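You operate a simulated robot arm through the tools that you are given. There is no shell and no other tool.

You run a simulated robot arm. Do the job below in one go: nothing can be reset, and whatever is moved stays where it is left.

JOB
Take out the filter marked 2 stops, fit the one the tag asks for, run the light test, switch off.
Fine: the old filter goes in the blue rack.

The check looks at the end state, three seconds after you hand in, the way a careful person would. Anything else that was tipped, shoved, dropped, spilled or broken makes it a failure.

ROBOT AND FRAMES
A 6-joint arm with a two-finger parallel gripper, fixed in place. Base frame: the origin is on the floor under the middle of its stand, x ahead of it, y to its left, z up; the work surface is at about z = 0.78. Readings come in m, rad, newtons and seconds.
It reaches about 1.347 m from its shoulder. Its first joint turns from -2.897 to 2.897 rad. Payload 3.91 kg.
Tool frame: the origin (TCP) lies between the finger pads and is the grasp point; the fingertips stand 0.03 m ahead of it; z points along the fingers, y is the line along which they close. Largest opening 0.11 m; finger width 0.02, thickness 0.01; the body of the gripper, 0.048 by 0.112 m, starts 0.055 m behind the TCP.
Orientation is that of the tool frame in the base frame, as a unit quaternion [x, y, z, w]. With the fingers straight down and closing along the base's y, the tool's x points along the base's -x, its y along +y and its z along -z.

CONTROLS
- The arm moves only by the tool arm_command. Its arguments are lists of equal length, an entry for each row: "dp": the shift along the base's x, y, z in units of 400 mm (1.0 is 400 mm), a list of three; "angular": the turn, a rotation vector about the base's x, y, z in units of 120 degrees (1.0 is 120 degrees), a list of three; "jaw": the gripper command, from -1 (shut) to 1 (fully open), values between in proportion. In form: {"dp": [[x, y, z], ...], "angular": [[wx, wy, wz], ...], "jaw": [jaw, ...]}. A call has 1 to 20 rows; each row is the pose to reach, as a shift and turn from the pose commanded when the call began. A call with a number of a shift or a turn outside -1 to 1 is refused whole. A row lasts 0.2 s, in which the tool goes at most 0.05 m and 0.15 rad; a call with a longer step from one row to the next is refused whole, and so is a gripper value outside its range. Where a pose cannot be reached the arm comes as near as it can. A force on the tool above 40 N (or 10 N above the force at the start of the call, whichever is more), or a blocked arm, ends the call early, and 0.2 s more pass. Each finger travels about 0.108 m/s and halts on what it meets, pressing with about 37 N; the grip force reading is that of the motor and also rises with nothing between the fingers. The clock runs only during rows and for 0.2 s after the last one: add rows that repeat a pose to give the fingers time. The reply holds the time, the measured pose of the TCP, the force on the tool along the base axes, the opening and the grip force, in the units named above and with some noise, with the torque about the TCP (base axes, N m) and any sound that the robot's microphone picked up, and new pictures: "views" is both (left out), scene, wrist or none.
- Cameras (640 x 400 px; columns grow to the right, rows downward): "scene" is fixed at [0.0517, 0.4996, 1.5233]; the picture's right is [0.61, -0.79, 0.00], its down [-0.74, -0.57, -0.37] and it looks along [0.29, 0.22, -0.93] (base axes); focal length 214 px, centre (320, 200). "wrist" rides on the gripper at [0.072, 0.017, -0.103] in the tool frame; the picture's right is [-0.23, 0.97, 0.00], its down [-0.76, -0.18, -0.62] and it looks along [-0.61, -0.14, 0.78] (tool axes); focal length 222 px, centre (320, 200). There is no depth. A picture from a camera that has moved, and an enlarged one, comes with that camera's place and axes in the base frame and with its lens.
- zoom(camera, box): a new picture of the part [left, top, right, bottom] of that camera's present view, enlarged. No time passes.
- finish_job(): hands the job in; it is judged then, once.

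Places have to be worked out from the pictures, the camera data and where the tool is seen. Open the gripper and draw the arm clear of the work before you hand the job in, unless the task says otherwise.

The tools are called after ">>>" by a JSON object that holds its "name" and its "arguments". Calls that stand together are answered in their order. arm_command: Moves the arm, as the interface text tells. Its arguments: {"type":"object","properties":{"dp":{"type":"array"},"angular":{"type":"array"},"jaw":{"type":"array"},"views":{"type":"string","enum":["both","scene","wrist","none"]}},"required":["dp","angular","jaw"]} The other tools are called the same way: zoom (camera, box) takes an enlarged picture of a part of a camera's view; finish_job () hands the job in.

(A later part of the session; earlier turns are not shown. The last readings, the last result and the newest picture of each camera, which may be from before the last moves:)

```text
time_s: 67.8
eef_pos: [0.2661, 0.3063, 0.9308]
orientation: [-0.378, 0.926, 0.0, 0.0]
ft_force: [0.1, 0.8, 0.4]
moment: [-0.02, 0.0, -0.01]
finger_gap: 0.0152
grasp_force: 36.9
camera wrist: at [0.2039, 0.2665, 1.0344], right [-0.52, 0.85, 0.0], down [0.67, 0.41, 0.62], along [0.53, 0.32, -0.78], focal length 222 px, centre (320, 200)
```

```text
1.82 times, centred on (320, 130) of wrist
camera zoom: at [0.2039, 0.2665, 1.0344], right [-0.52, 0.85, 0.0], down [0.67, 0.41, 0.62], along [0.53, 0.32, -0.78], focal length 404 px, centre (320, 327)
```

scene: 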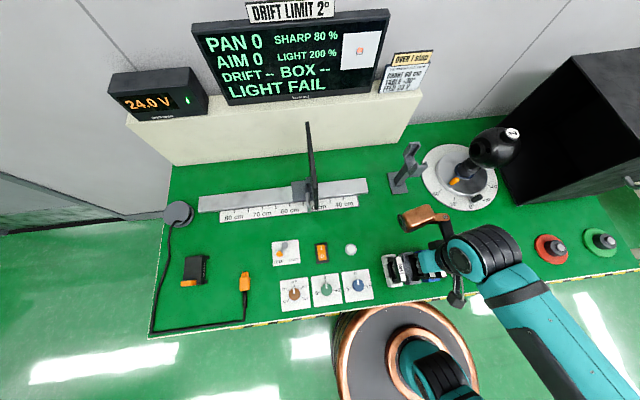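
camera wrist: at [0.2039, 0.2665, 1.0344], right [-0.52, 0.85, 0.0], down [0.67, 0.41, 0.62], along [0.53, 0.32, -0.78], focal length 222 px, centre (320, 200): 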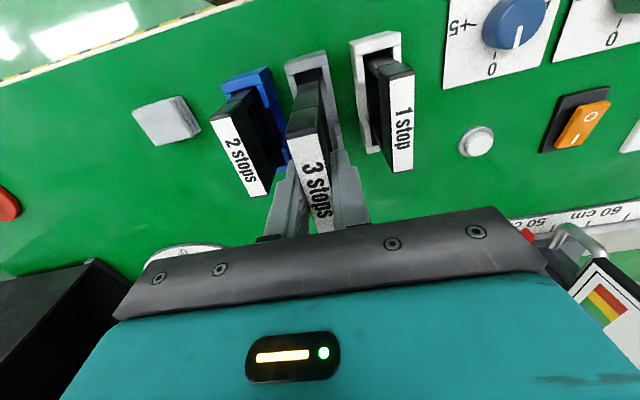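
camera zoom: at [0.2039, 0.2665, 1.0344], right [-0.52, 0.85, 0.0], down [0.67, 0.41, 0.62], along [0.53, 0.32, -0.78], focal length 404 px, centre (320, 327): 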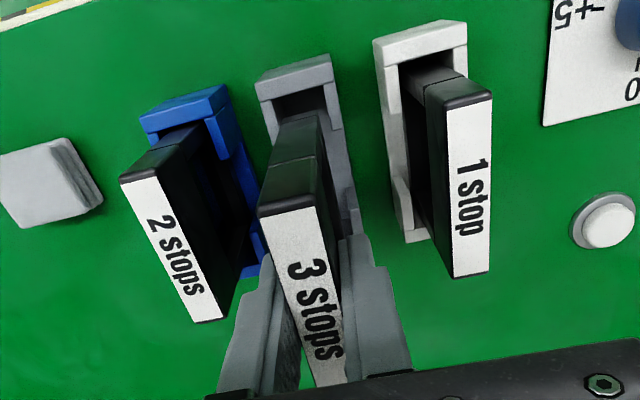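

It's centred in the grey slot entry. Lowering a further 44 mm slowly.

>>> {"name": "arm_command", "arguments": {"dp": [[0, 0, -0.015], [0, 0, -0.03], [0, 0, -0.05], [0, 0, -0.07], [0, 0, -0.09], [0, 0, -0.105], [0, 0, -0.11], [0, 0, -0.11]], "angular": [[0, 0, 0], [0, 0, 0], [0, 0, 0], [0, 0, 0], [0, 0, 0], [0, 0, 0], [0, 0, 0], [0, 0, 0]], "jaw": [-1, -1, -1, -1, -1, -1, -1, -1], "views": "wrist"}}

>>> {"name": "zoom", "arguments": {"camera": "wrist", "box": [220, 20, 420, 240]}}

```text
time_s: 69.6
eef_pos: [0.2661, 0.3063, 0.8857]
orientation: [-0.377, 0.926, 0.0, -0.001]
ft_force: [-0.4, 0.2, -0.2]
moment: [0.0, 0.06, -0.02]
finger_gap: 0.0152
grasp_force: 37.3
camera wrist: at [0.2044, 0.2667, 0.9907], right [-0.52, 0.85, 0.0], down [0.67, 0.41, 0.62], along [0.53, 0.32, -0.78], focal length 222 px, centre (320, 200)
```

wrist: 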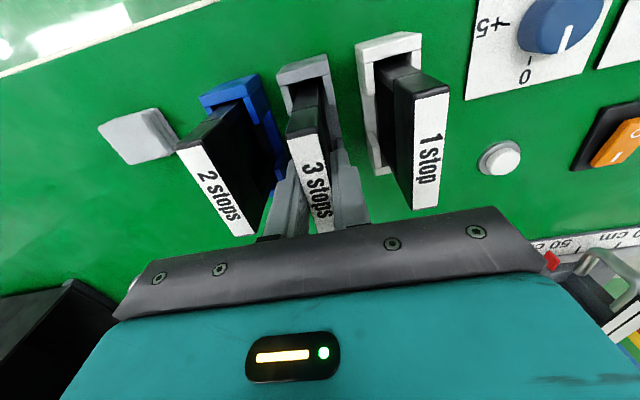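

```text
1.82 times, centred on (320, 130) of wrist
camera zoom: at [0.2044, 0.2667, 0.9907], right [-0.52, 0.85, 0.0], down [0.67, 0.41, 0.62], along [0.53, 0.32, -0.78], focal length 404 px, centre (320, 327)
```

zoom: 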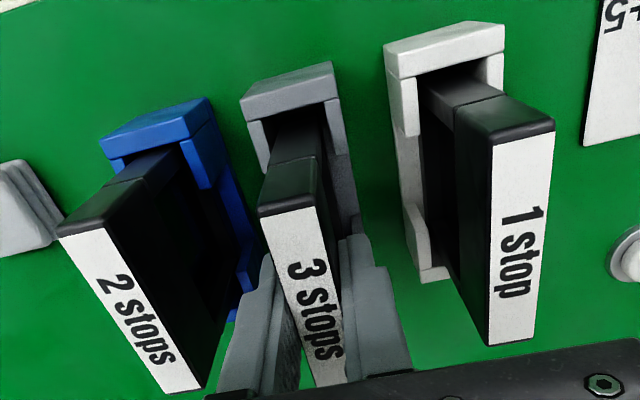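

No force so far and about 6 mm remains. Lowering 5 mm in 1 mm steps.

>>> {"name": "arm_command", "arguments": {"dp": [[0, 0, -0.0025], [0, 0, -0.005], [0, 0, -0.0075], [0, 0, -0.01], [0, 0, -0.0125], [0, 0, -0.0125]], "angular": [[0, 0, 0], [0, 0, 0], [0, 0, 0], [0, 0, 0], [0, 0, 0], [0, 0, 0]], "jaw": [-1, -1, -1, -1, -1, -1], "views": "none"}}

```text
time_s: 71.0
eef_pos: [0.2677, 0.3046, 0.8824]
orientation: [-0.378, 0.926, 0.0, 0.0]
ft_force: [0.4, 0.0, 0.3]
moment: [-0.01, 0.01, -0.01]
finger_gap: 0.0149
grasp_force: 37.0
```

Still free at about H−132 mm. Two more 0.6 mm steps.

>>> {"name": "arm_command", "arguments": {"dp": [[0, 0, -0.0015], [0, 0, -0.003], [0, 0, -0.003]], "angular": [[0, 0, 0], [0, 0, 0], [0, 0, 0]], "jaw": [-1, -1, -1], "views": "none"}}

```text
time_s: 71.8
eef_pos: [0.2666, 0.3062, 0.8812]
orientation: [-0.378, 0.926, 0.0, 0.0]
ft_force: [0.0, 0.4, -0.9]
moment: [0.01, -0.01, -0.02]
finger_gap: 0.0152
grasp_force: 37.6
```

>>> {"name": "arm_command", "arguments": {"dp": [[0, 0, -0.0015], [0, 0, -0.003], [0, 0, -0.003]], "angular": [[0, 0, 0], [0, 0, 0], [0, 0, 0]], "jaw": [-1, -1, -1], "views": "none"}}

```text
time_s: 72.6
eef_pos: [0.2663, 0.3058, 0.8786]
orientation: [-0.377, 0.926, 0.001, 0.0]
ft_force: [0.1, -0.1, -0.7]
moment: [0.02, 0.01, 0.01]
finger_gap: 0.0153
grasp_force: 36.7
```

The last reading shows still no contact at z≈0.879, so I'll step another 1.2 mm down.

>>> {"name": "arm_command", "arguments": {"dp": [[0, 0, -0.0015], [0, 0, -0.003], [0, 0, -0.003]], "angular": [[0, 0, 0], [0, 0, 0], [0, 0, 0]], "jaw": [-1, -1, -1], "views": "wrist"}}

>>> {"name": "zoom", "arguments": {"camera": "wrist", "box": [220, 20, 420, 240]}}

```text
time_s: 73.4
eef_pos: [0.2666, 0.3044, 0.8793]
orientation: [-0.377, 0.926, 0.0, 0.001]
ft_force: [-0.9, -1.0, 23.1]
moment: [-0.27, 0.4, 0.01]
finger_gap: 0.0152
grasp_force: 36.8
camera wrist: at [0.2037, 0.2657, 0.9835], right [-0.52, 0.85, 0.0], down [0.67, 0.4, 0.62], along [0.53, 0.32, -0.78], focal length 222 px, centre (320, 200)
```

wrist: 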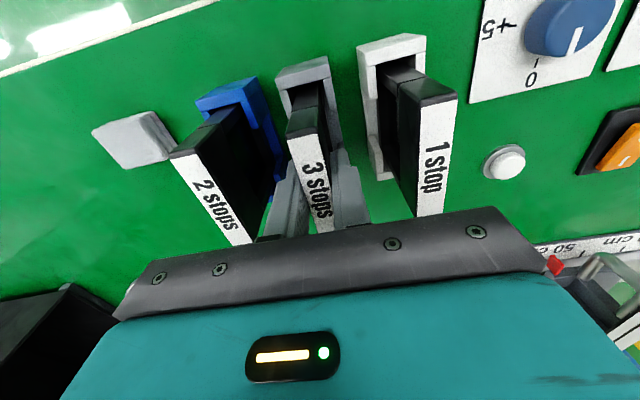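

```text
1.82 times, centred on (320, 130) of wrist
camera zoom: at [0.2037, 0.2657, 0.9835], right [-0.52, 0.85, 0.0], down [0.67, 0.4, 0.62], along [0.53, 0.32, -0.78], focal length 404 px, centre (320, 327)
```

zoom: 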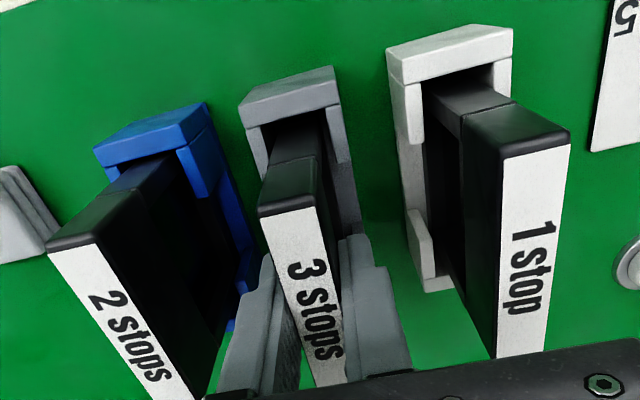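

23 N of contact, so it's seated in the grey rack. Relaxing 1 mm and opening the jaw to release.

>>> {"name": "arm_command", "arguments": {"dp": [[0, 0, 0.0025], [0, 0, 0.0025], [0, 0, 0.0025], [0, 0, 0.0025], [0, 0, 0.0025], [0, 0, 0.0025], [0, 0, 0.0025]], "angular": [[0, 0, 0], [0, 0, 0], [0, 0, 0], [0, 0, 0], [0, 0, 0], [0, 0, 0], [0, 0, 0]], "jaw": [-1, -1, -0.7, -0.6, -0.45, -0.36, -0.36], "views": "wrist"}}

>>> {"name": "zoom", "arguments": {"camera": "wrist", "box": [220, 20, 420, 240]}}

```text
time_s: 75.0
eef_pos: [0.2657, 0.3069, 0.8784]
orientation: [-0.378, 0.926, 0.0, 0.0]
ft_force: [0.5, 0.0, -0.4]
moment: [0.01, 0.02, -0.02]
finger_gap: 0.0351
grasp_force: 0.0
camera wrist: at [0.2034, 0.2662, 0.9835], right [-0.52, 0.85, 0.0], down [0.67, 0.41, 0.62], along [0.53, 0.32, -0.78], focal length 222 px, centre (320, 200)
```

wrist: 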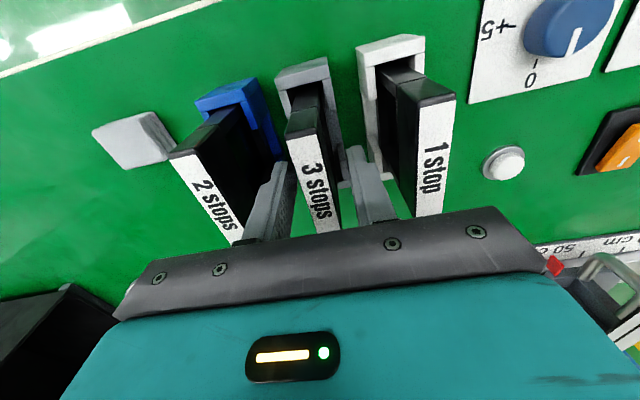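

```text
1.82 times, centred on (320, 130) of wrist
camera zoom: at [0.2034, 0.2662, 0.9835], right [-0.52, 0.85, 0.0], down [0.67, 0.41, 0.62], along [0.53, 0.32, -0.78], focal length 404 px, centre (320, 327)
```

zoom: 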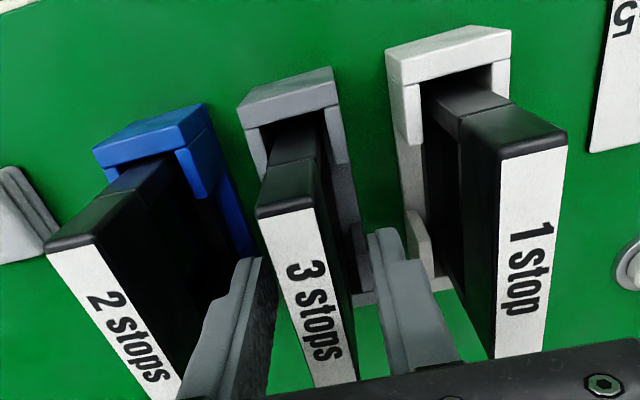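

Released cleanly and the 3-stops filter is back in its rack. Rising 160 mm straight up to view the 1-stop filter.

>>> {"name": "arm_command", "arguments": {"dp": [[0, 0, 0.04], [0, 0, 0.11], [0, 0, 0.2], [0, 0, 0.29], [0, 0, 0.37], [0, 0, 0.4], [0, 0, 0.4]], "angular": [[0, 0, 0], [0, 0, 0], [0, 0, 0], [0, 0, 0], [0, 0, 0], [0, 0, 0], [0, 0, 0]], "jaw": [-0.36, -0.36, -0.36, -0.36, -0.3, -0.2, -0.2], "views": "both"}}

>>> {"name": "zoom", "arguments": {"camera": "wrist", "box": [240, 0, 440, 150]}}

>>> {"name": "zoom", "arguments": {"camera": "scene", "box": [370, 220, 470, 300]}}

```text
time_s: 76.6
eef_pos: [0.2663, 0.3039, 1.039]
orientation: [-0.378, 0.926, 0.0, 0.0]
ft_force: [0.4, -1.0, -0.1]
moment: [0.02, 0.01, 0.01]
finger_gap: 0.0438
grasp_force: 0.1
camera wrist: at [0.2041, 0.2657, 1.1426], right [-0.52, 0.85, 0.0], down [0.67, 0.41, 0.62], along [0.53, 0.32, -0.78], focal length 222 px, centre (320, 200)
```

scene: 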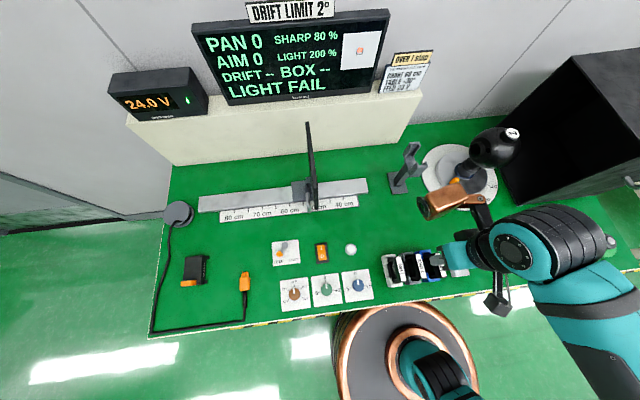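
wrist: 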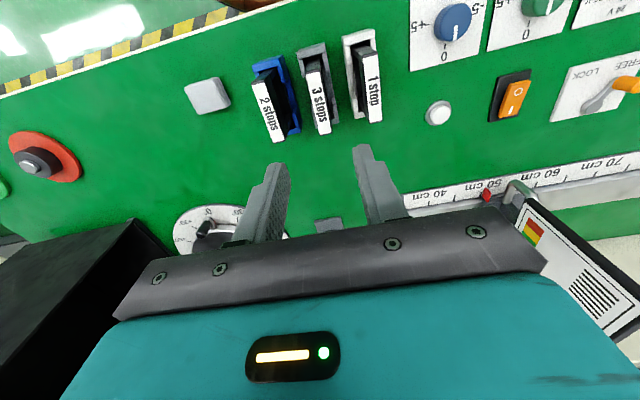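

```text
2.67 times, centred on (340, 75) of wrist
camera zoom: at [0.2041, 0.2657, 1.1426], right [-0.52, 0.85, 0.0], down [0.67, 0.41, 0.62], along [0.53, 0.32, -0.78], focal length 592 px, centre (267, 533)
```

zoom: 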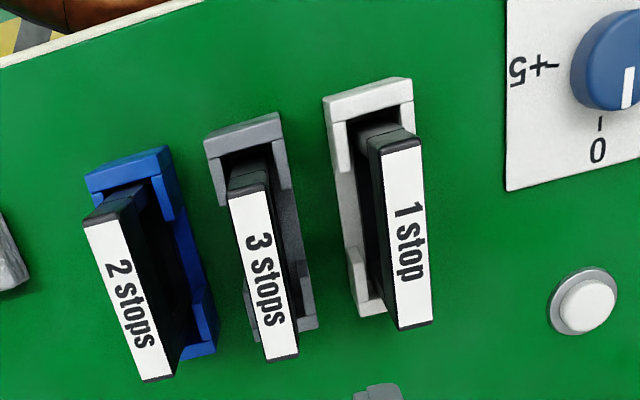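

```text
5.00 times, centred on (420, 260) of scene
camera zoom: at [0.0517, 0.4996, 1.5233], right [0.61, -0.79, 0.0], down [-0.74, -0.57, -0.37], along [0.29, 0.22, -0.93], focal length 1072 px, centre (-180, -100)
```

zoom: 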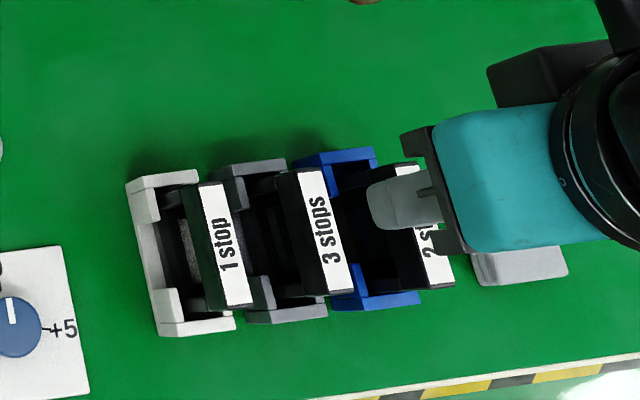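

All three filters sit properly in their racks. The 1-stop label is 58.3 mm along the closing axis from the TCP with the usual lengthwise offset. Shifting over it and lowering partway to check.

>>> {"name": "arm_command", "arguments": {"dp": [[-0.051, 0.052, 0], [-0.102, 0.104, 0], [-0.102, 0.104, -0.05], [-0.102, 0.104, -0.1], [-0.102, 0.104, -0.15], [-0.102, 0.104, -0.196], [-0.102, 0.104, -0.196]], "angular": [[0, 0, 0], [0, 0, 0], [0, 0, 0], [0, 0, 0], [0, 0, 0], [0, 0, 0], [0, 0, 0]], "jaw": [-0.2, -0.2, -0.2, -0.2, -0.2, -0.2, -0.2], "views": "both"}}

>>> {"name": "zoom", "arguments": {"camera": "wrist", "box": [220, 20, 420, 240]}}

```text
time_s: 78.2
eef_pos: [0.2262, 0.347, 0.9593]
orientation: [-0.378, 0.926, 0.001, 0.0]
ft_force: [-0.8, -0.1, -0.7]
moment: [-0.02, 0.02, -0.02]
finger_gap: 0.044
grasp_force: 0.0
camera wrist: at [0.1637, 0.3078, 1.065], right [-0.52, 0.85, 0.0], down [0.67, 0.41, 0.62], along [0.53, 0.32, -0.78], focal length 222 px, centre (320, 200)
```

scene: 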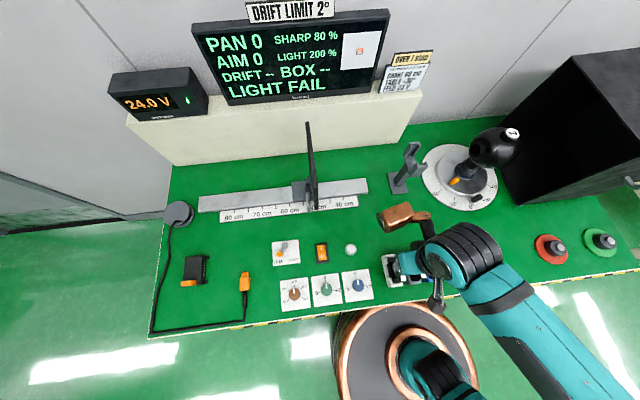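
wrist: 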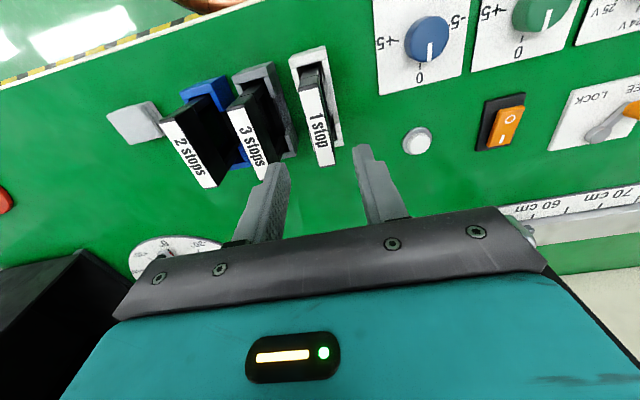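

```text
1.82 times, centred on (320, 130) of wrist
camera zoom: at [0.1637, 0.3078, 1.065], right [-0.52, 0.85, 0.0], down [0.67, 0.41, 0.62], along [0.53, 0.32, -0.78], focal length 404 px, centre (320, 327)
```

zoom: 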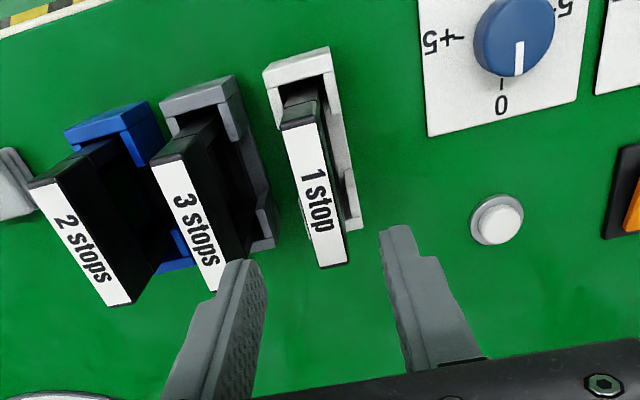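

The alignment matches the earlier good grip on the 3-stops filter. Lowering 80 mm to grip height, with the jaw narrowing at the end.

>>> {"name": "arm_command", "arguments": {"dp": [[0, 0, -0.05], [0, 0, -0.1], [0, 0, -0.145], [0, 0, -0.18], [0, 0, -0.201], [0, 0, -0.201], [0, 0, -0.201]], "angular": [[0, 0, 0], [0, 0, 0], [0, 0, 0], [0, 0, 0], [0, 0, 0], [0, 0, 0], [0, 0, 0]], "jaw": [-0.2, -0.2, -0.2, -0.2, -0.2, -0.4, -0.5], "views": "wrist"}}

>>> {"name": "zoom", "arguments": {"camera": "wrist", "box": [240, 90, 400, 240]}}

```text
time_s: 79.8
eef_pos: [0.226, 0.3466, 0.8791]
orientation: [-0.378, 0.926, 0.001, 0.0]
ft_force: [1.3, 1.2, 0.2]
moment: [0.01, -0.01, 0.01]
finger_gap: 0.0275
grasp_force: 0.0
camera wrist: at [0.1639, 0.3078, 0.9844], right [-0.52, 0.85, 0.0], down [0.67, 0.41, 0.62], along [0.53, 0.32, -0.78], focal length 222 px, centre (320, 200)
```

wrist: 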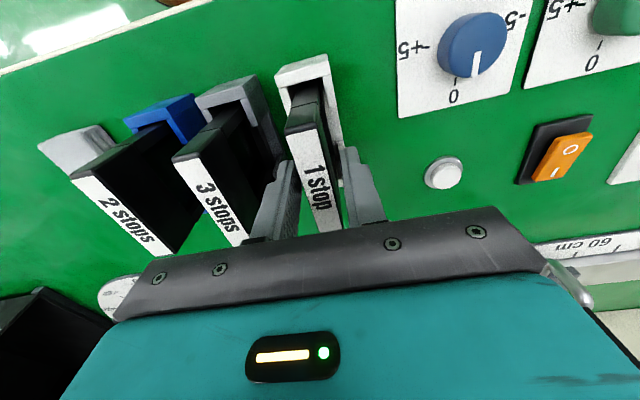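

```text
2.67 times, centred on (320, 165) of wrist
camera zoom: at [0.1639, 0.3078, 0.9844], right [-0.52, 0.85, 0.0], down [0.67, 0.41, 0.62], along [0.53, 0.32, -0.78], focal length 592 px, centre (320, 293)
```

zoom: 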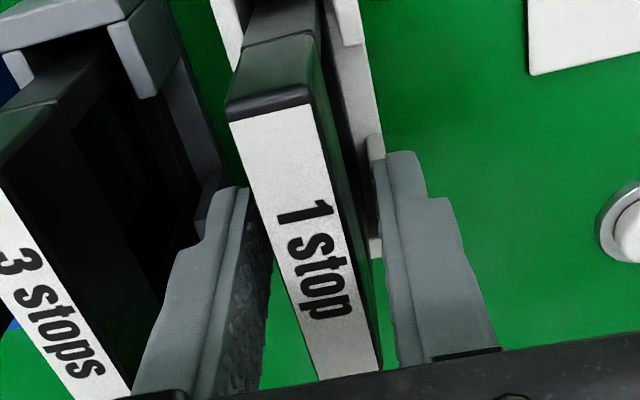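

The filter is about 1 mm nearer the robot and 0.5 mm left compared with the last grip. I'll nudge to match and clamp.

>>> {"name": "arm_command", "arguments": {"dp": [[-0.0009, -0.0026, 0], [-0.0009, -0.0026, 0], [-0.0009, -0.0026, 0], [-0.0009, -0.0026, 0], [-0.0009, -0.0026, 0]], "angular": [[0, 0, 0], [0, 0, 0], [0, 0, 0], [0, 0, 0], [0, 0, 0]], "jaw": [-0.5, -0.7, -1, -1, -1], "views": "wrist"}}

>>> {"name": "zoom", "arguments": {"camera": "wrist", "box": [220, 20, 420, 240]}}

```text
time_s: 81.0
eef_pos: [0.2262, 0.3466, 0.8795]
orientation: [-0.378, 0.926, 0.0, 0.0]
ft_force: [-0.4, 0.1, -1.0]
moment: [-0.02, 0.02, 0.0]
finger_gap: 0.0153
grasp_force: 37.1
camera wrist: at [0.163, 0.307, 0.9842], right [-0.52, 0.85, 0.0], down [0.67, 0.41, 0.62], along [0.53, 0.32, -0.78], focal length 222 px, centre (320, 200)
```

wrist: 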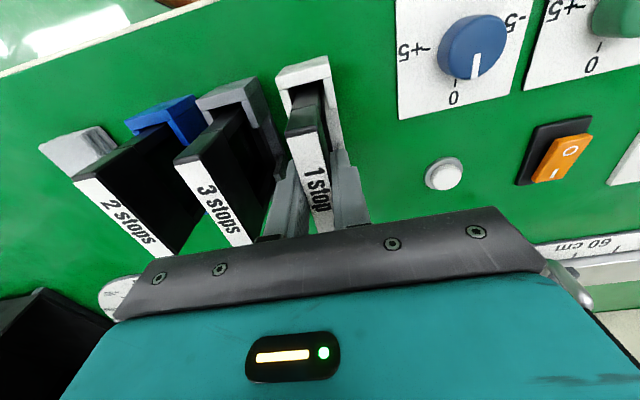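

```text
1.82 times, centred on (320, 130) of wrist
camera zoom: at [0.163, 0.307, 0.9842], right [-0.52, 0.85, 0.0], down [0.67, 0.41, 0.62], along [0.53, 0.32, -0.78], focal length 404 px, centre (320, 327)
```

zoom: 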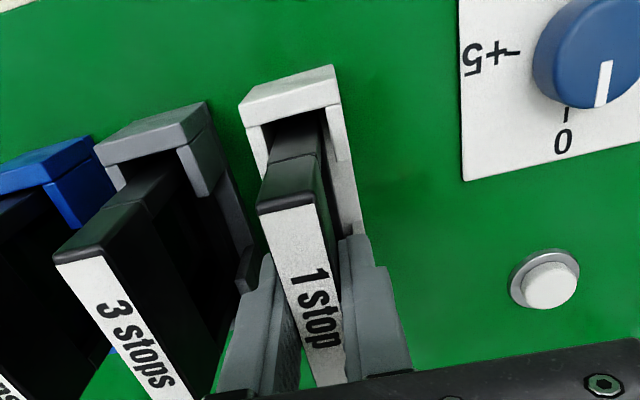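

The 1-stop filter is gripped in the same attitude as the previous ones. Lifting straight up to carrying height.

>>> {"name": "arm_command", "arguments": {"dp": [[0, 0, 0.01], [0, 0, 0.03], [0, 0, 0.06], [0, 0, 0.1], [0, 0, 0.16], [0, 0, 0.24], [0, 0, 0.34], [0, 0, 0.44], [0, 0, 0.54], [0, 0, 0.64], [0, 0, 0.7335], [0, 0, 0.7335]], "angular": [[0, 0, 0], [0, 0, 0], [0, 0, 0], [0, 0, 0], [0, 0, 0], [0, 0, 0], [0, 0, 0], [0, 0, 0], [0, 0, 0], [0, 0, 0], [0, 0, 0], [0, 0, 0]], "jaw": [-1, -1, -1, -1, -1, -1, -1, -1, -1, -1, -1, -1], "views": "both"}}

>>> {"name": "zoom", "arguments": {"camera": "scene", "box": [370, 220, 470, 300]}}

```text
time_s: 83.6
eef_pos: [0.2249, 0.3459, 1.1748]
orientation: [-0.377, 0.926, 0.0, 0.0]
ft_force: [0.6, -0.6, -0.9]
moment: [-0.03, -0.01, -0.01]
finger_gap: 0.0152
grasp_force: 37.3
camera wrist: at [0.1623, 0.307, 1.2792], right [-0.52, 0.85, 0.0], down [0.67, 0.41, 0.62], along [0.53, 0.32, -0.78], focal length 222 px, centre (320, 200)
```

scene: 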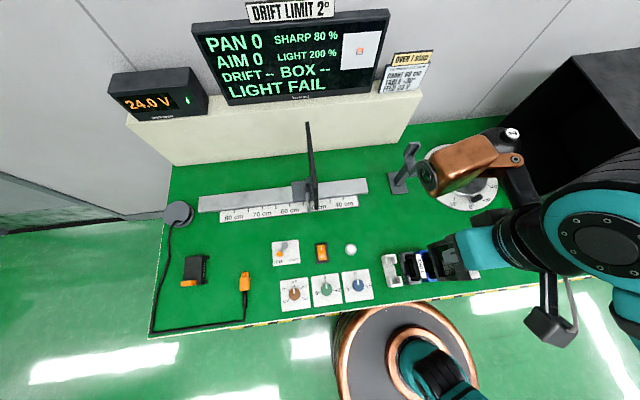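
wrist: 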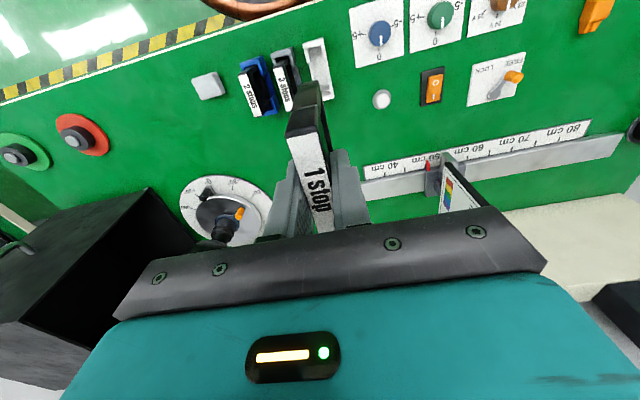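

```text
5.00 times, centred on (420, 260) of scene
camera zoom: at [0.0517, 0.4996, 1.5233], right [0.61, -0.79, 0.0], down [-0.74, -0.57, -0.37], along [0.29, 0.22, -0.93], focal length 1072 px, centre (-180, -100)
```

zoom: 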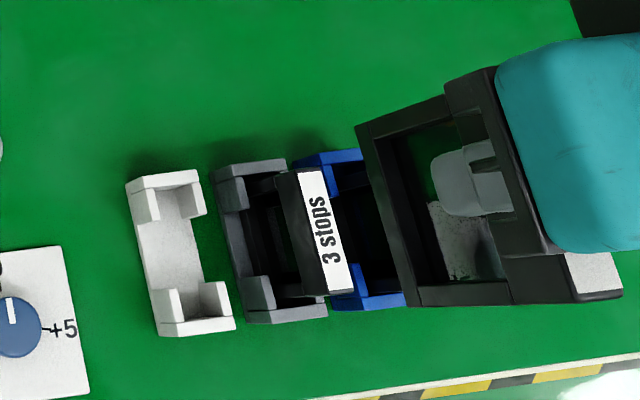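

The 1-stop filter is out, and the other two racks are undisturbed. Carrying it to the hover above the holder.

>>> {"name": "arm_command", "arguments": {"dp": [[0.05, 0.0244, 0], [0.13, 0.0634, 0], [0.22, 0.1073, 0], [0.31, 0.1513, 0], [0.4, 0.1952, 0], [0.49, 0.2391, 0], [0.575, 0.2806, 0], [0.65, 0.3172, 0], [0.71, 0.3464, 0], [0.7349, 0.3586, 0], [0.7349, 0.3586, 0]], "angular": [[0, 0, 0], [0, 0, 0], [0, 0, 0], [0, 0, 0], [0, 0, 0], [0, 0, 0], [0, 0, 0], [0, 0, 0], [0, 0, 0], [0, 0, 0], [0, 0, 0]], "jaw": [-1, -1, -1, -1, -1, -1, -1, -1, -1, -1, -1], "views": "both"}}

>>> {"name": "zoom", "arguments": {"camera": "wrist", "box": [230, 20, 410, 240]}}

```text
time_s: 86.0
eef_pos: [0.5197, 0.4872, 1.1736]
orientation: [-0.377, 0.926, 0.0, 0.0]
ft_force: [-0.5, 0.0, -1.4]
moment: [0.02, 0.01, 0.01]
finger_gap: 0.0151
grasp_force: 37.3
camera wrist: at [0.4571, 0.4486, 1.2777], right [-0.52, 0.86, 0.0], down [0.67, 0.41, 0.62], along [0.53, 0.32, -0.78], focal length 222 px, centre (320, 200)
```

scene: 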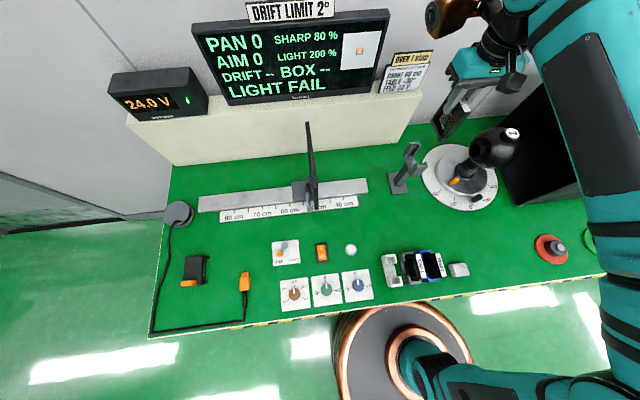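
wrist: 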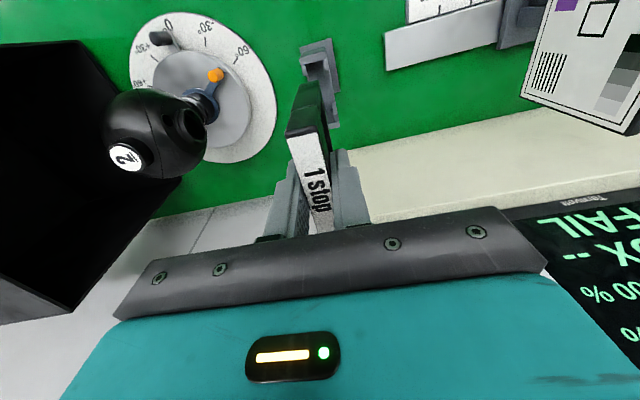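

```text
1.82 times, centred on (320, 130) of wrist
camera zoom: at [0.4571, 0.4486, 1.2777], right [-0.52, 0.86, 0.0], down [0.67, 0.41, 0.62], along [0.53, 0.32, -0.78], focal length 404 px, centre (320, 327)
```

zoom: 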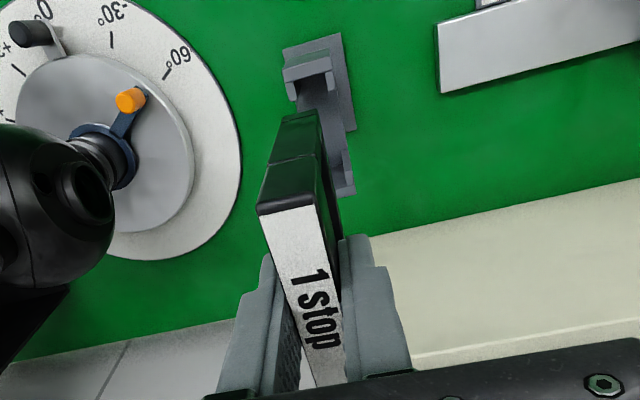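

The view matches the earlier insertion. Lowering to H+40 mm, watching the entry into the channels.

>>> {"name": "arm_command", "arguments": {"dp": [[0, 0, -0.05], [0, 0, -0.11], [0, 0, -0.17], [0, 0, -0.2], [0, 0, -0.22], [0, 0, -0.24], [0, 0, -0.26], [0, 0, -0.28], [0, 0, -0.3], [0, 0, -0.3]], "angular": [[0, 0, 0], [0, 0, 0], [0, 0, 0], [0, 0, 0], [0, 0, 0], [0, 0, 0], [0, 0, 0], [0, 0, 0], [0, 0, 0], [0, 0, 0]], "jaw": [-1, -1, -1, -1, -1, -1, -1, -1, -1, -1], "views": "both"}}

>>> {"name": "zoom", "arguments": {"camera": "wrist", "box": [240, 20, 400, 180]}}

>>> {"name": "zoom", "arguments": {"camera": "scene", "box": [380, 90, 480, 210]}}

```text
time_s: 88.2
eef_pos: [0.5187, 0.4884, 1.0527]
orientation: [-0.378, 0.926, 0.0, 0.0]
ft_force: [0.0, -1.0, 0.7]
moment: [-0.04, -0.03, 0.0]
finger_gap: 0.015
grasp_force: 36.8
camera wrist: at [0.4567, 0.4499, 1.158], right [-0.52, 0.85, 0.0], down [0.67, 0.41, 0.62], along [0.53, 0.32, -0.78], focal length 222 px, centre (320, 200)
```

scene: 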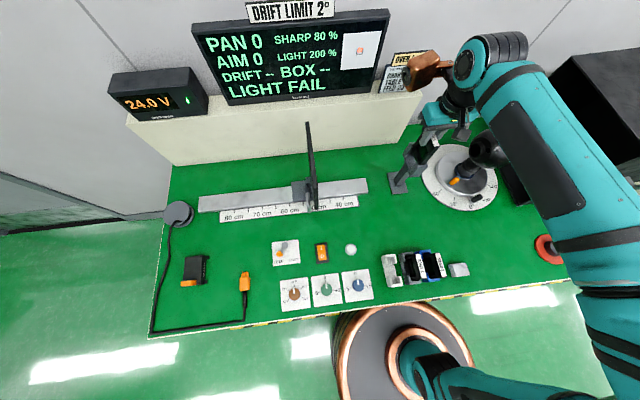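
wrist: 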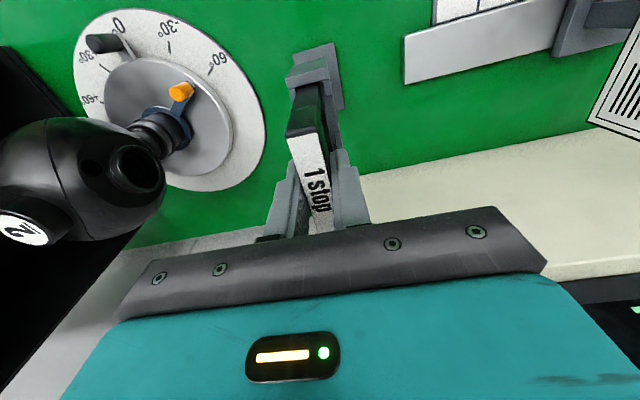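

```text
2.50 times, centred on (320, 100) of wrist
camera zoom: at [0.4567, 0.4499, 1.158], right [-0.52, 0.85, 0.0], down [0.67, 0.41, 0.62], along [0.53, 0.32, -0.78], focal length 555 px, centre (320, 450)
```

zoom: 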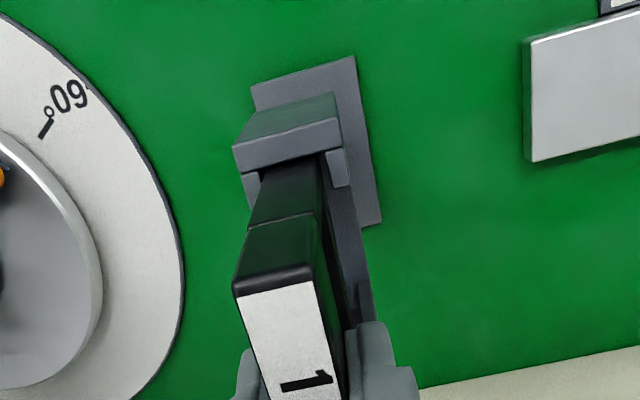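

```text
3.33 times, centred on (430, 150) of scene
camera zoom: at [0.0517, 0.4996, 1.5233], right [0.61, -0.79, 0.0], down [-0.74, -0.57, -0.37], along [0.29, 0.22, -0.93], focal length 715 px, centre (-47, 367)
```

zoom: 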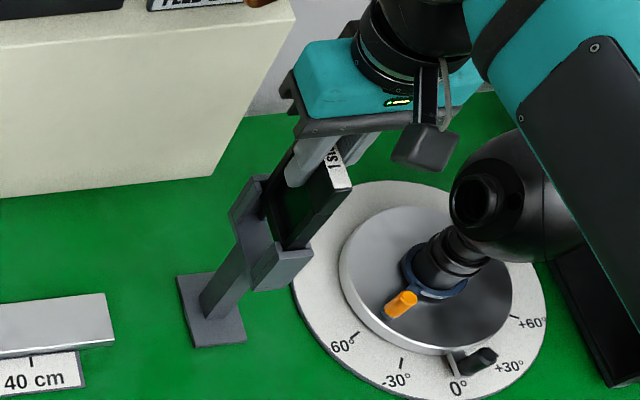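

It has entered the holder channels without contact. Lowering another 36 mm slowly.

>>> {"name": "arm_command", "arguments": {"dp": [[0, 0, -0.015], [0, 0, -0.03], [0, 0, -0.045], [0, 0, -0.06], [0, 0, -0.075], [0, 0, -0.085], [0, 0, -0.09], [0, 0, -0.09]], "angular": [[0, 0, 0], [0, 0, 0], [0, 0, 0], [0, 0, 0], [0, 0, 0], [0, 0, 0], [0, 0, 0], [0, 0, 0]], "jaw": [-1, -1, -1, -1, -1, -1, -1, -1], "views": "scene"}}

```text
time_s: 90.0
eef_pos: [0.5196, 0.4894, 1.0168]
orientation: [-0.377, 0.926, 0.0, 0.0]
ft_force: [-0.2, 0.2, -0.1]
moment: [-0.02, 0.02, 0.0]
finger_gap: 0.015
grasp_force: 36.7
```

scene: 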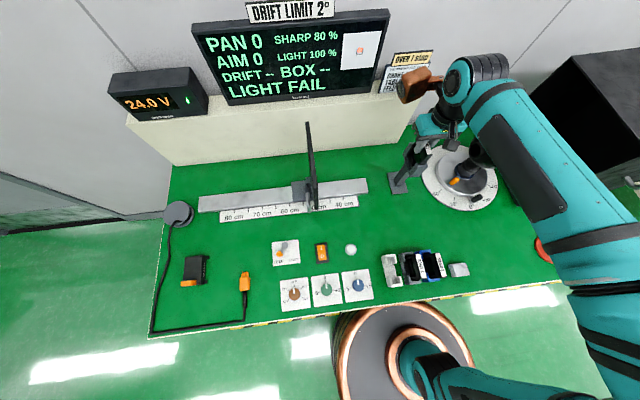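

LIGHT reads exactly 100% with the 1-stop filter. Lowering another 3 mm in 1 mm steps to seat it.

>>> {"name": "arm_command", "arguments": {"dp": [[0, 0, -0.0025], [0, 0, -0.005], [0, 0, -0.0075], [0, 0, -0.0075]], "angular": [[0, 0, 0], [0, 0, 0], [0, 0, 0], [0, 0, 0]], "jaw": [-1, -1, -1, -1], "views": "none"}}

```text
time_s: 91.0
eef_pos: [0.5196, 0.4897, 1.0131]
orientation: [-0.378, 0.926, 0.001, -0.001]
ft_force: [0.1, 0.3, -0.3]
moment: [0.01, 0.01, -0.01]
finger_gap: 0.0151
grasp_force: 36.6
```

No contact yet at H+1 mm. Stepping 1 mm further.

>>> {"name": "arm_command", "arguments": {"dp": [[0, 0, -0.00125], [0, 0, -0.0025], [0, 0, -0.0025]], "angular": [[0, 0, 0], [0, 0, 0], [0, 0, 0]], "jaw": [-1, -1, -1], "views": "none"}}

```text
time_s: 91.8
eef_pos: [0.5192, 0.4894, 1.0131]
orientation: [-0.378, 0.926, 0.0, 0.001]
ft_force: [1.1, 2.0, 13.7]
moment: [0.0, 0.1, 0.0]
finger_gap: 0.0148
grasp_force: 37.4
```

13.7 N of contact at the original seat height, so it's seated. Relaxing 0.6 mm and opening slowly.

>>> {"name": "arm_command", "arguments": {"dp": [[0, 0, 0.0015], [0, 0, 0.0015], [0, 0, 0.0015], [0, 0, 0.0015], [0, 0, 0.0015], [0, 0, 0.0015], [0, 0, 0.0015]], "angular": [[0, 0, 0], [0, 0, 0], [0, 0, 0], [0, 0, 0], [0, 0, 0], [0, 0, 0], [0, 0, 0]], "jaw": [-1, -0.7, -0.6, -0.5, -0.3, -0.1, -0.1], "views": "both"}}

>>> {"name": "zoom", "arguments": {"camera": "wrist", "box": [210, 30, 430, 240]}}

```text
time_s: 93.4
eef_pos: [0.5191, 0.4901, 1.0133]
orientation: [-0.377, 0.926, 0.0, 0.001]
ft_force: [0.2, 0.2, 0.5]
moment: [0.02, 0.01, 0.02]
finger_gap: 0.0492
grasp_force: 0.1
camera wrist: at [0.4571, 0.4499, 1.1176], right [-0.52, 0.85, 0.0], down [0.67, 0.41, 0.62], along [0.53, 0.32, -0.78], focal length 222 px, centre (320, 200)
```

scene: 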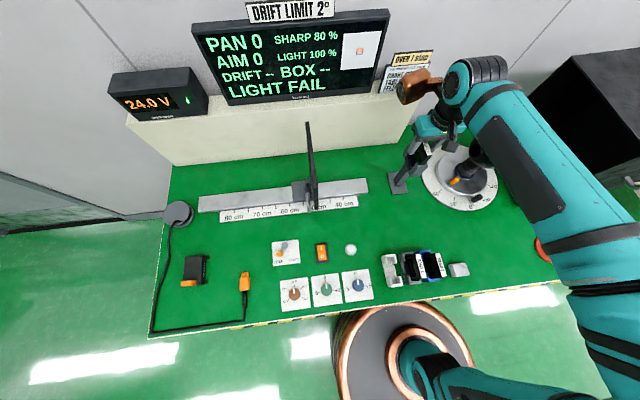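
wrist: 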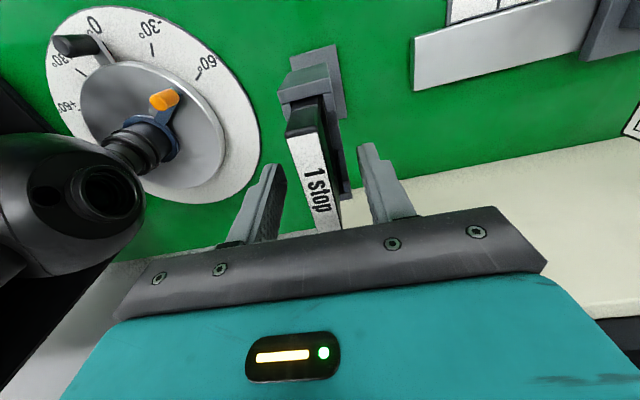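

```text
1.90 times, centred on (320, 135) of wrist
camera zoom: at [0.4571, 0.4499, 1.1176], right [-0.52, 0.85, 0.0], down [0.67, 0.41, 0.62], along [0.53, 0.32, -0.78], focal length 423 px, centre (320, 324)
```

zoom: 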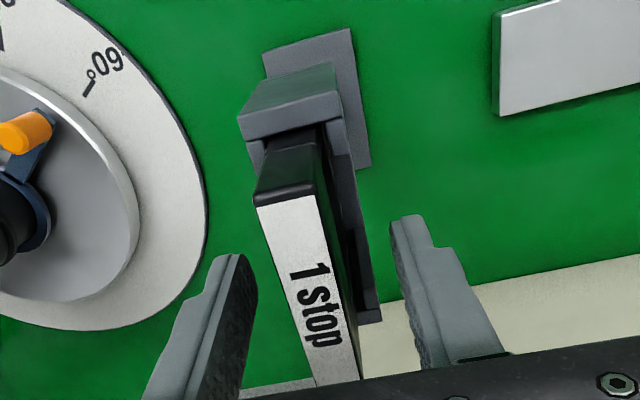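

The 1-stop filter stands seated in the holder and LIGHT holds at 100%. Lifting straight up clear.

>>> {"name": "arm_command", "arguments": {"dp": [[0, 0, 0.03], [0, 0, 0.08], [0, 0, 0.16], [0, 0, 0.26], [0, 0, 0.36], [0, 0, 0.3985], [0, 0, 0.3985]], "angular": [[0, 0, 0], [0, 0, 0], [0, 0, 0], [0, 0, 0], [0, 0, 0], [0, 0, 0], [0, 0, 0]], "jaw": [-0.1, -0.1, -0.1, -0.1, -0.1, -0.1, -0.1], "views": "both"}}

>>> {"name": "zoom", "arguments": {"camera": "wrist", "box": [270, 20, 370, 160]}}

>>> {"name": "zoom", "arguments": {"camera": "scene", "box": [380, 90, 520, 210]}}

```text
time_s: 95.0
eef_pos: [0.5186, 0.4898, 1.1748]
orientation: [-0.377, 0.926, 0.0, 0.0]
ft_force: [-0.1, 1.0, 0.4]
moment: [0.06, -0.04, 0.01]
finger_gap: 0.0495
grasp_force: 0.0
camera wrist: at [0.4563, 0.4504, 1.2788], right [-0.52, 0.85, 0.0], down [0.67, 0.41, 0.62], along [0.53, 0.32, -0.78], focal length 222 px, centre (320, 200)
```

scene: 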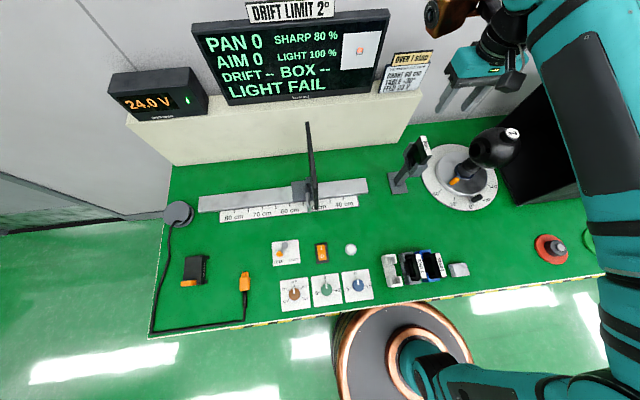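
wrist: 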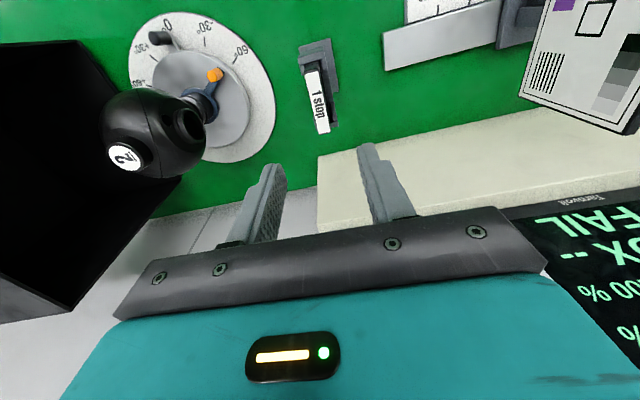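

```text
2.86 times, centred on (320, 90) of wrist
camera zoom: at [0.4563, 0.4504, 1.2788], right [-0.52, 0.85, 0.0], down [0.67, 0.41, 0.62], along [0.53, 0.32, -0.78], focal length 635 px, centre (320, 514)
```

zoom: 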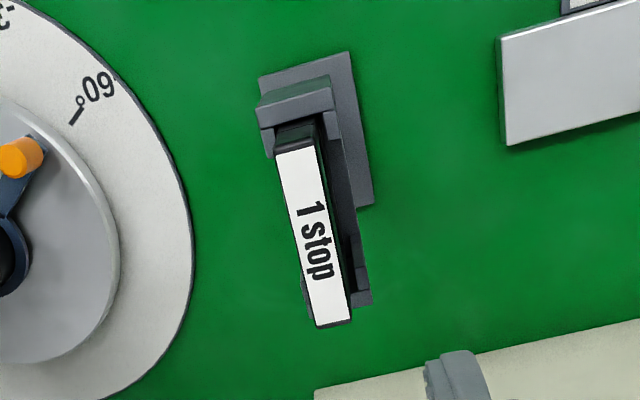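

```text
3.33 times, centred on (450, 150) of scene
camera zoom: at [0.0517, 0.4996, 1.5233], right [0.61, -0.79, 0.0], down [-0.74, -0.57, -0.37], along [0.29, 0.22, -0.93], focal length 715 px, centre (-113, 367)
```

zoom: 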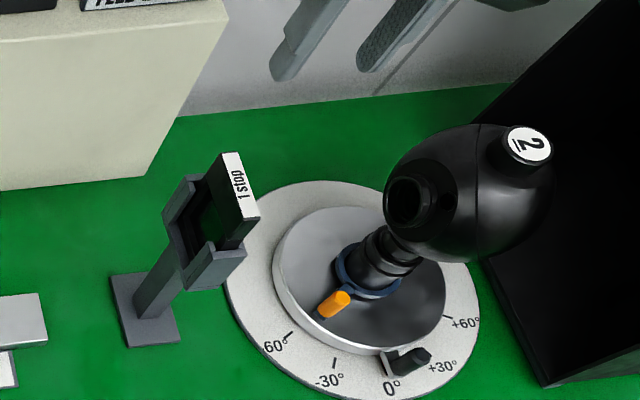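

The 1-stop filter is fitted just like the original. Returning to above the white button at height, with the jaw closing and the −30° yaw that keeps the housing clear of the chart.

>>> {"name": "arm_command", "arguments": {"dp": [[-0.06, -0.001, 0], [-0.16, -0.003, 0], [-0.27, -0.005, 0], [-0.38, -0.007, 0], [-0.49, -0.009, 0], [-0.6, -0.011, 0], [-0.7, -0.0125, 0], [-0.77, -0.014, 0], [-0.8053, -0.0145, 0], [-0.8053, -0.0145, 0]], "angular": [[0, 0, 0], [0, 0, -0.05], [0, 0, -0.1], [0, 0, -0.15], [0, 0, -0.2], [0, 0, -0.25], [0, 0, -0.25], [0, 0, -0.25], [0, 0, -0.25], [0, 0, -0.25]], "jaw": [-0.1, -0.1, -0.4, -0.8, -1, -1, -1, -1, -1, -1], "views": "both"}}

```text
time_s: 97.2
eef_pos: [0.1951, 0.4842, 1.1728]
orientation: [-0.126, 0.992, 0.0, 0.0]
ft_force: [0.4, 0.4, -0.4]
moment: [0.02, 0.01, 0.01]
finger_gap: 0.0
grasp_force: 37.0
camera wrist: at [0.1218, 0.4819, 1.277], right [-0.02, 1.0, 0.0], down [0.78, 0.02, 0.62], along [0.62, 0.01, -0.78], focal length 222 px, centre (320, 200)
```

scene: 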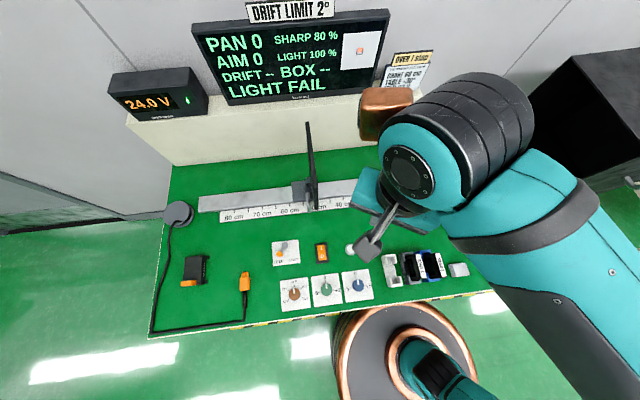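
wrist: 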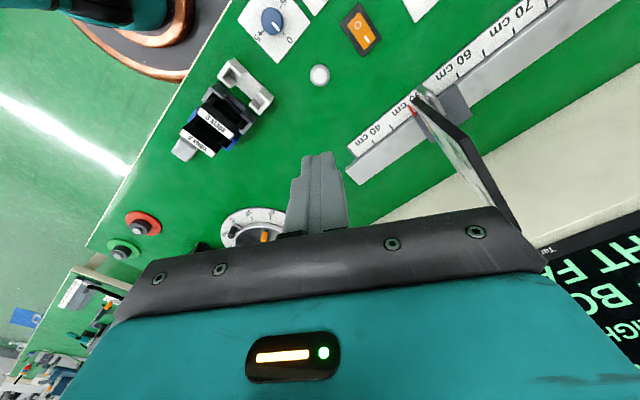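

Positioned over the button again. Descending straight to about 9 mm above the cap and checking centring.

>>> {"name": "arm_command", "arguments": {"dp": [[0, 0, -0.06], [0, 0, -0.16], [0, 0, -0.27], [0, 0, -0.38], [0, 0, -0.49], [0, 0, -0.6], [0, 0, -0.7], [0, 0, -0.77], [0, 0, -0.82], [0, 0, -0.84], [0, 0, -0.84]], "angular": [[0, 0, 0], [0, 0, 0], [0, 0, 0], [0, 0, 0], [0, 0, 0], [0, 0, 0], [0, 0, 0], [0, 0, 0], [0, 0, 0], [0, 0, 0], [0, 0, 0]], "jaw": [-1, -1, -1, -1, -1, -1, -1, -1, -1, -1, -1], "views": "both"}}

>>> {"name": "zoom", "arguments": {"camera": "wrist", "box": [240, 60, 400, 240]}}

```text
time_s: 99.6
eef_pos: [0.1962, 0.4834, 0.836]
orientation: [-0.125, 0.992, 0.0, 0.0]
ft_force: [0.4, 0.2, 0.0]
moment: [0.05, 0.02, 0.01]
finger_gap: 0.0002
grasp_force: 37.0
camera wrist: at [0.1236, 0.4813, 0.9401], right [-0.02, 1.0, 0.0], down [0.78, 0.02, 0.62], along [0.62, 0.01, -0.78], focal length 222 px, centre (320, 200)
```

scene: 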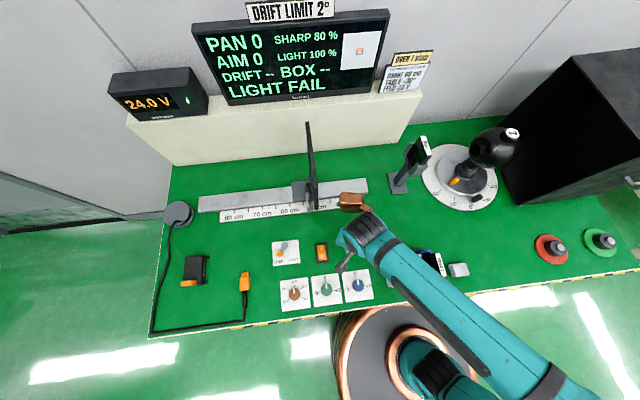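
wrist: 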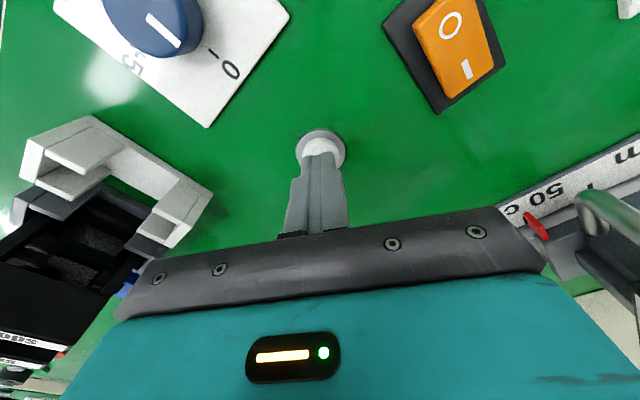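

```text
2.22 times, centred on (320, 150) of wrist
camera zoom: at [0.1236, 0.4813, 0.9401], right [-0.02, 1.0, 0.0], down [0.78, 0.02, 0.62], along [0.62, 0.01, -0.78], focal length 494 px, centre (320, 311)
```

zoom: 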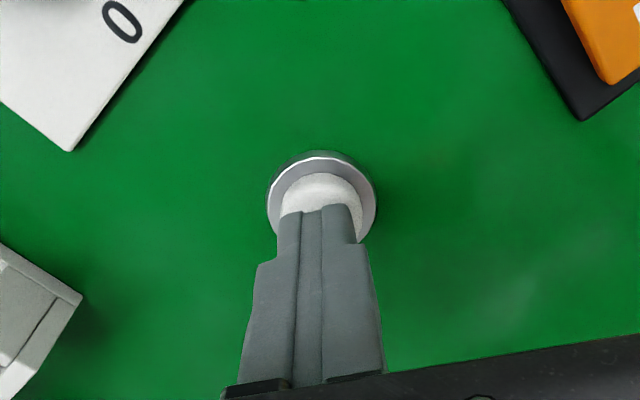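

Centred on the cap. Pressing down to the depth at which it clicked before.

>>> {"name": "arm_command", "arguments": {"dp": [[0, 0, -0.015], [0, 0, -0.028], [0, 0, -0.034], [0, 0, -0.0365], [0, 0, -0.039], [0, 0, -0.0415], [0, 0, -0.044], [0, 0, -0.044]], "angular": [[0, 0, 0], [0, 0, 0], [0, 0, 0], [0, 0, 0], [0, 0, 0], [0, 0, 0], [0, 0, 0], [0, 0, 0]], "jaw": [-1, -1, -1, -1, -1, -1, -1, -1], "views": "scene"}}

>>> {"name": "zoom", "arguments": {"camera": "scene", "box": [190, 0, 440, 110]}}

```text
time_s: 101.4
eef_pos: [0.1967, 0.4845, 0.8198]
orientation: [-0.126, 0.992, -0.001, -0.001]
ft_force: [0.0, 0.5, 3.5]
moment: [0.0, -0.01, -0.01]
finger_gap: 0.0002
grasp_force: 37.0
heard: click
```

scene: 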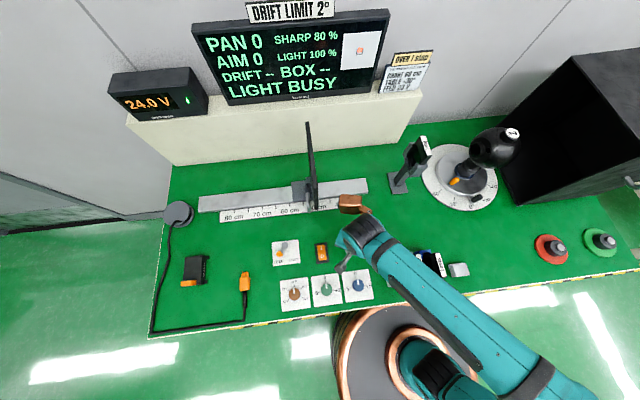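

```text
2.56 times, centred on (315, 55) of scene
camera zoom: at [0.0517, 0.4996, 1.5233], right [0.61, -0.79, 0.0], down [-0.74, -0.57, -0.37], along [0.29, 0.22, -0.93], focal length 549 px, centre (333, 571)
```

zoom: 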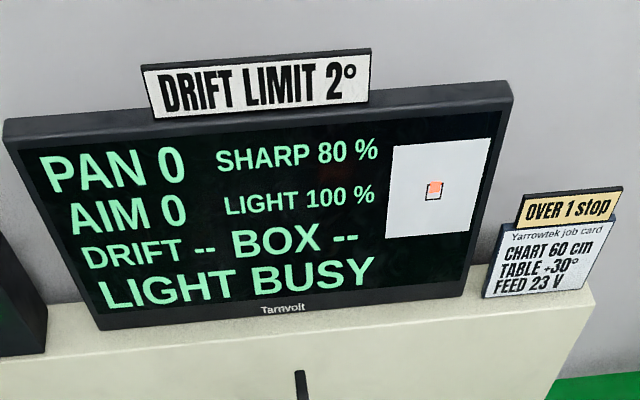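

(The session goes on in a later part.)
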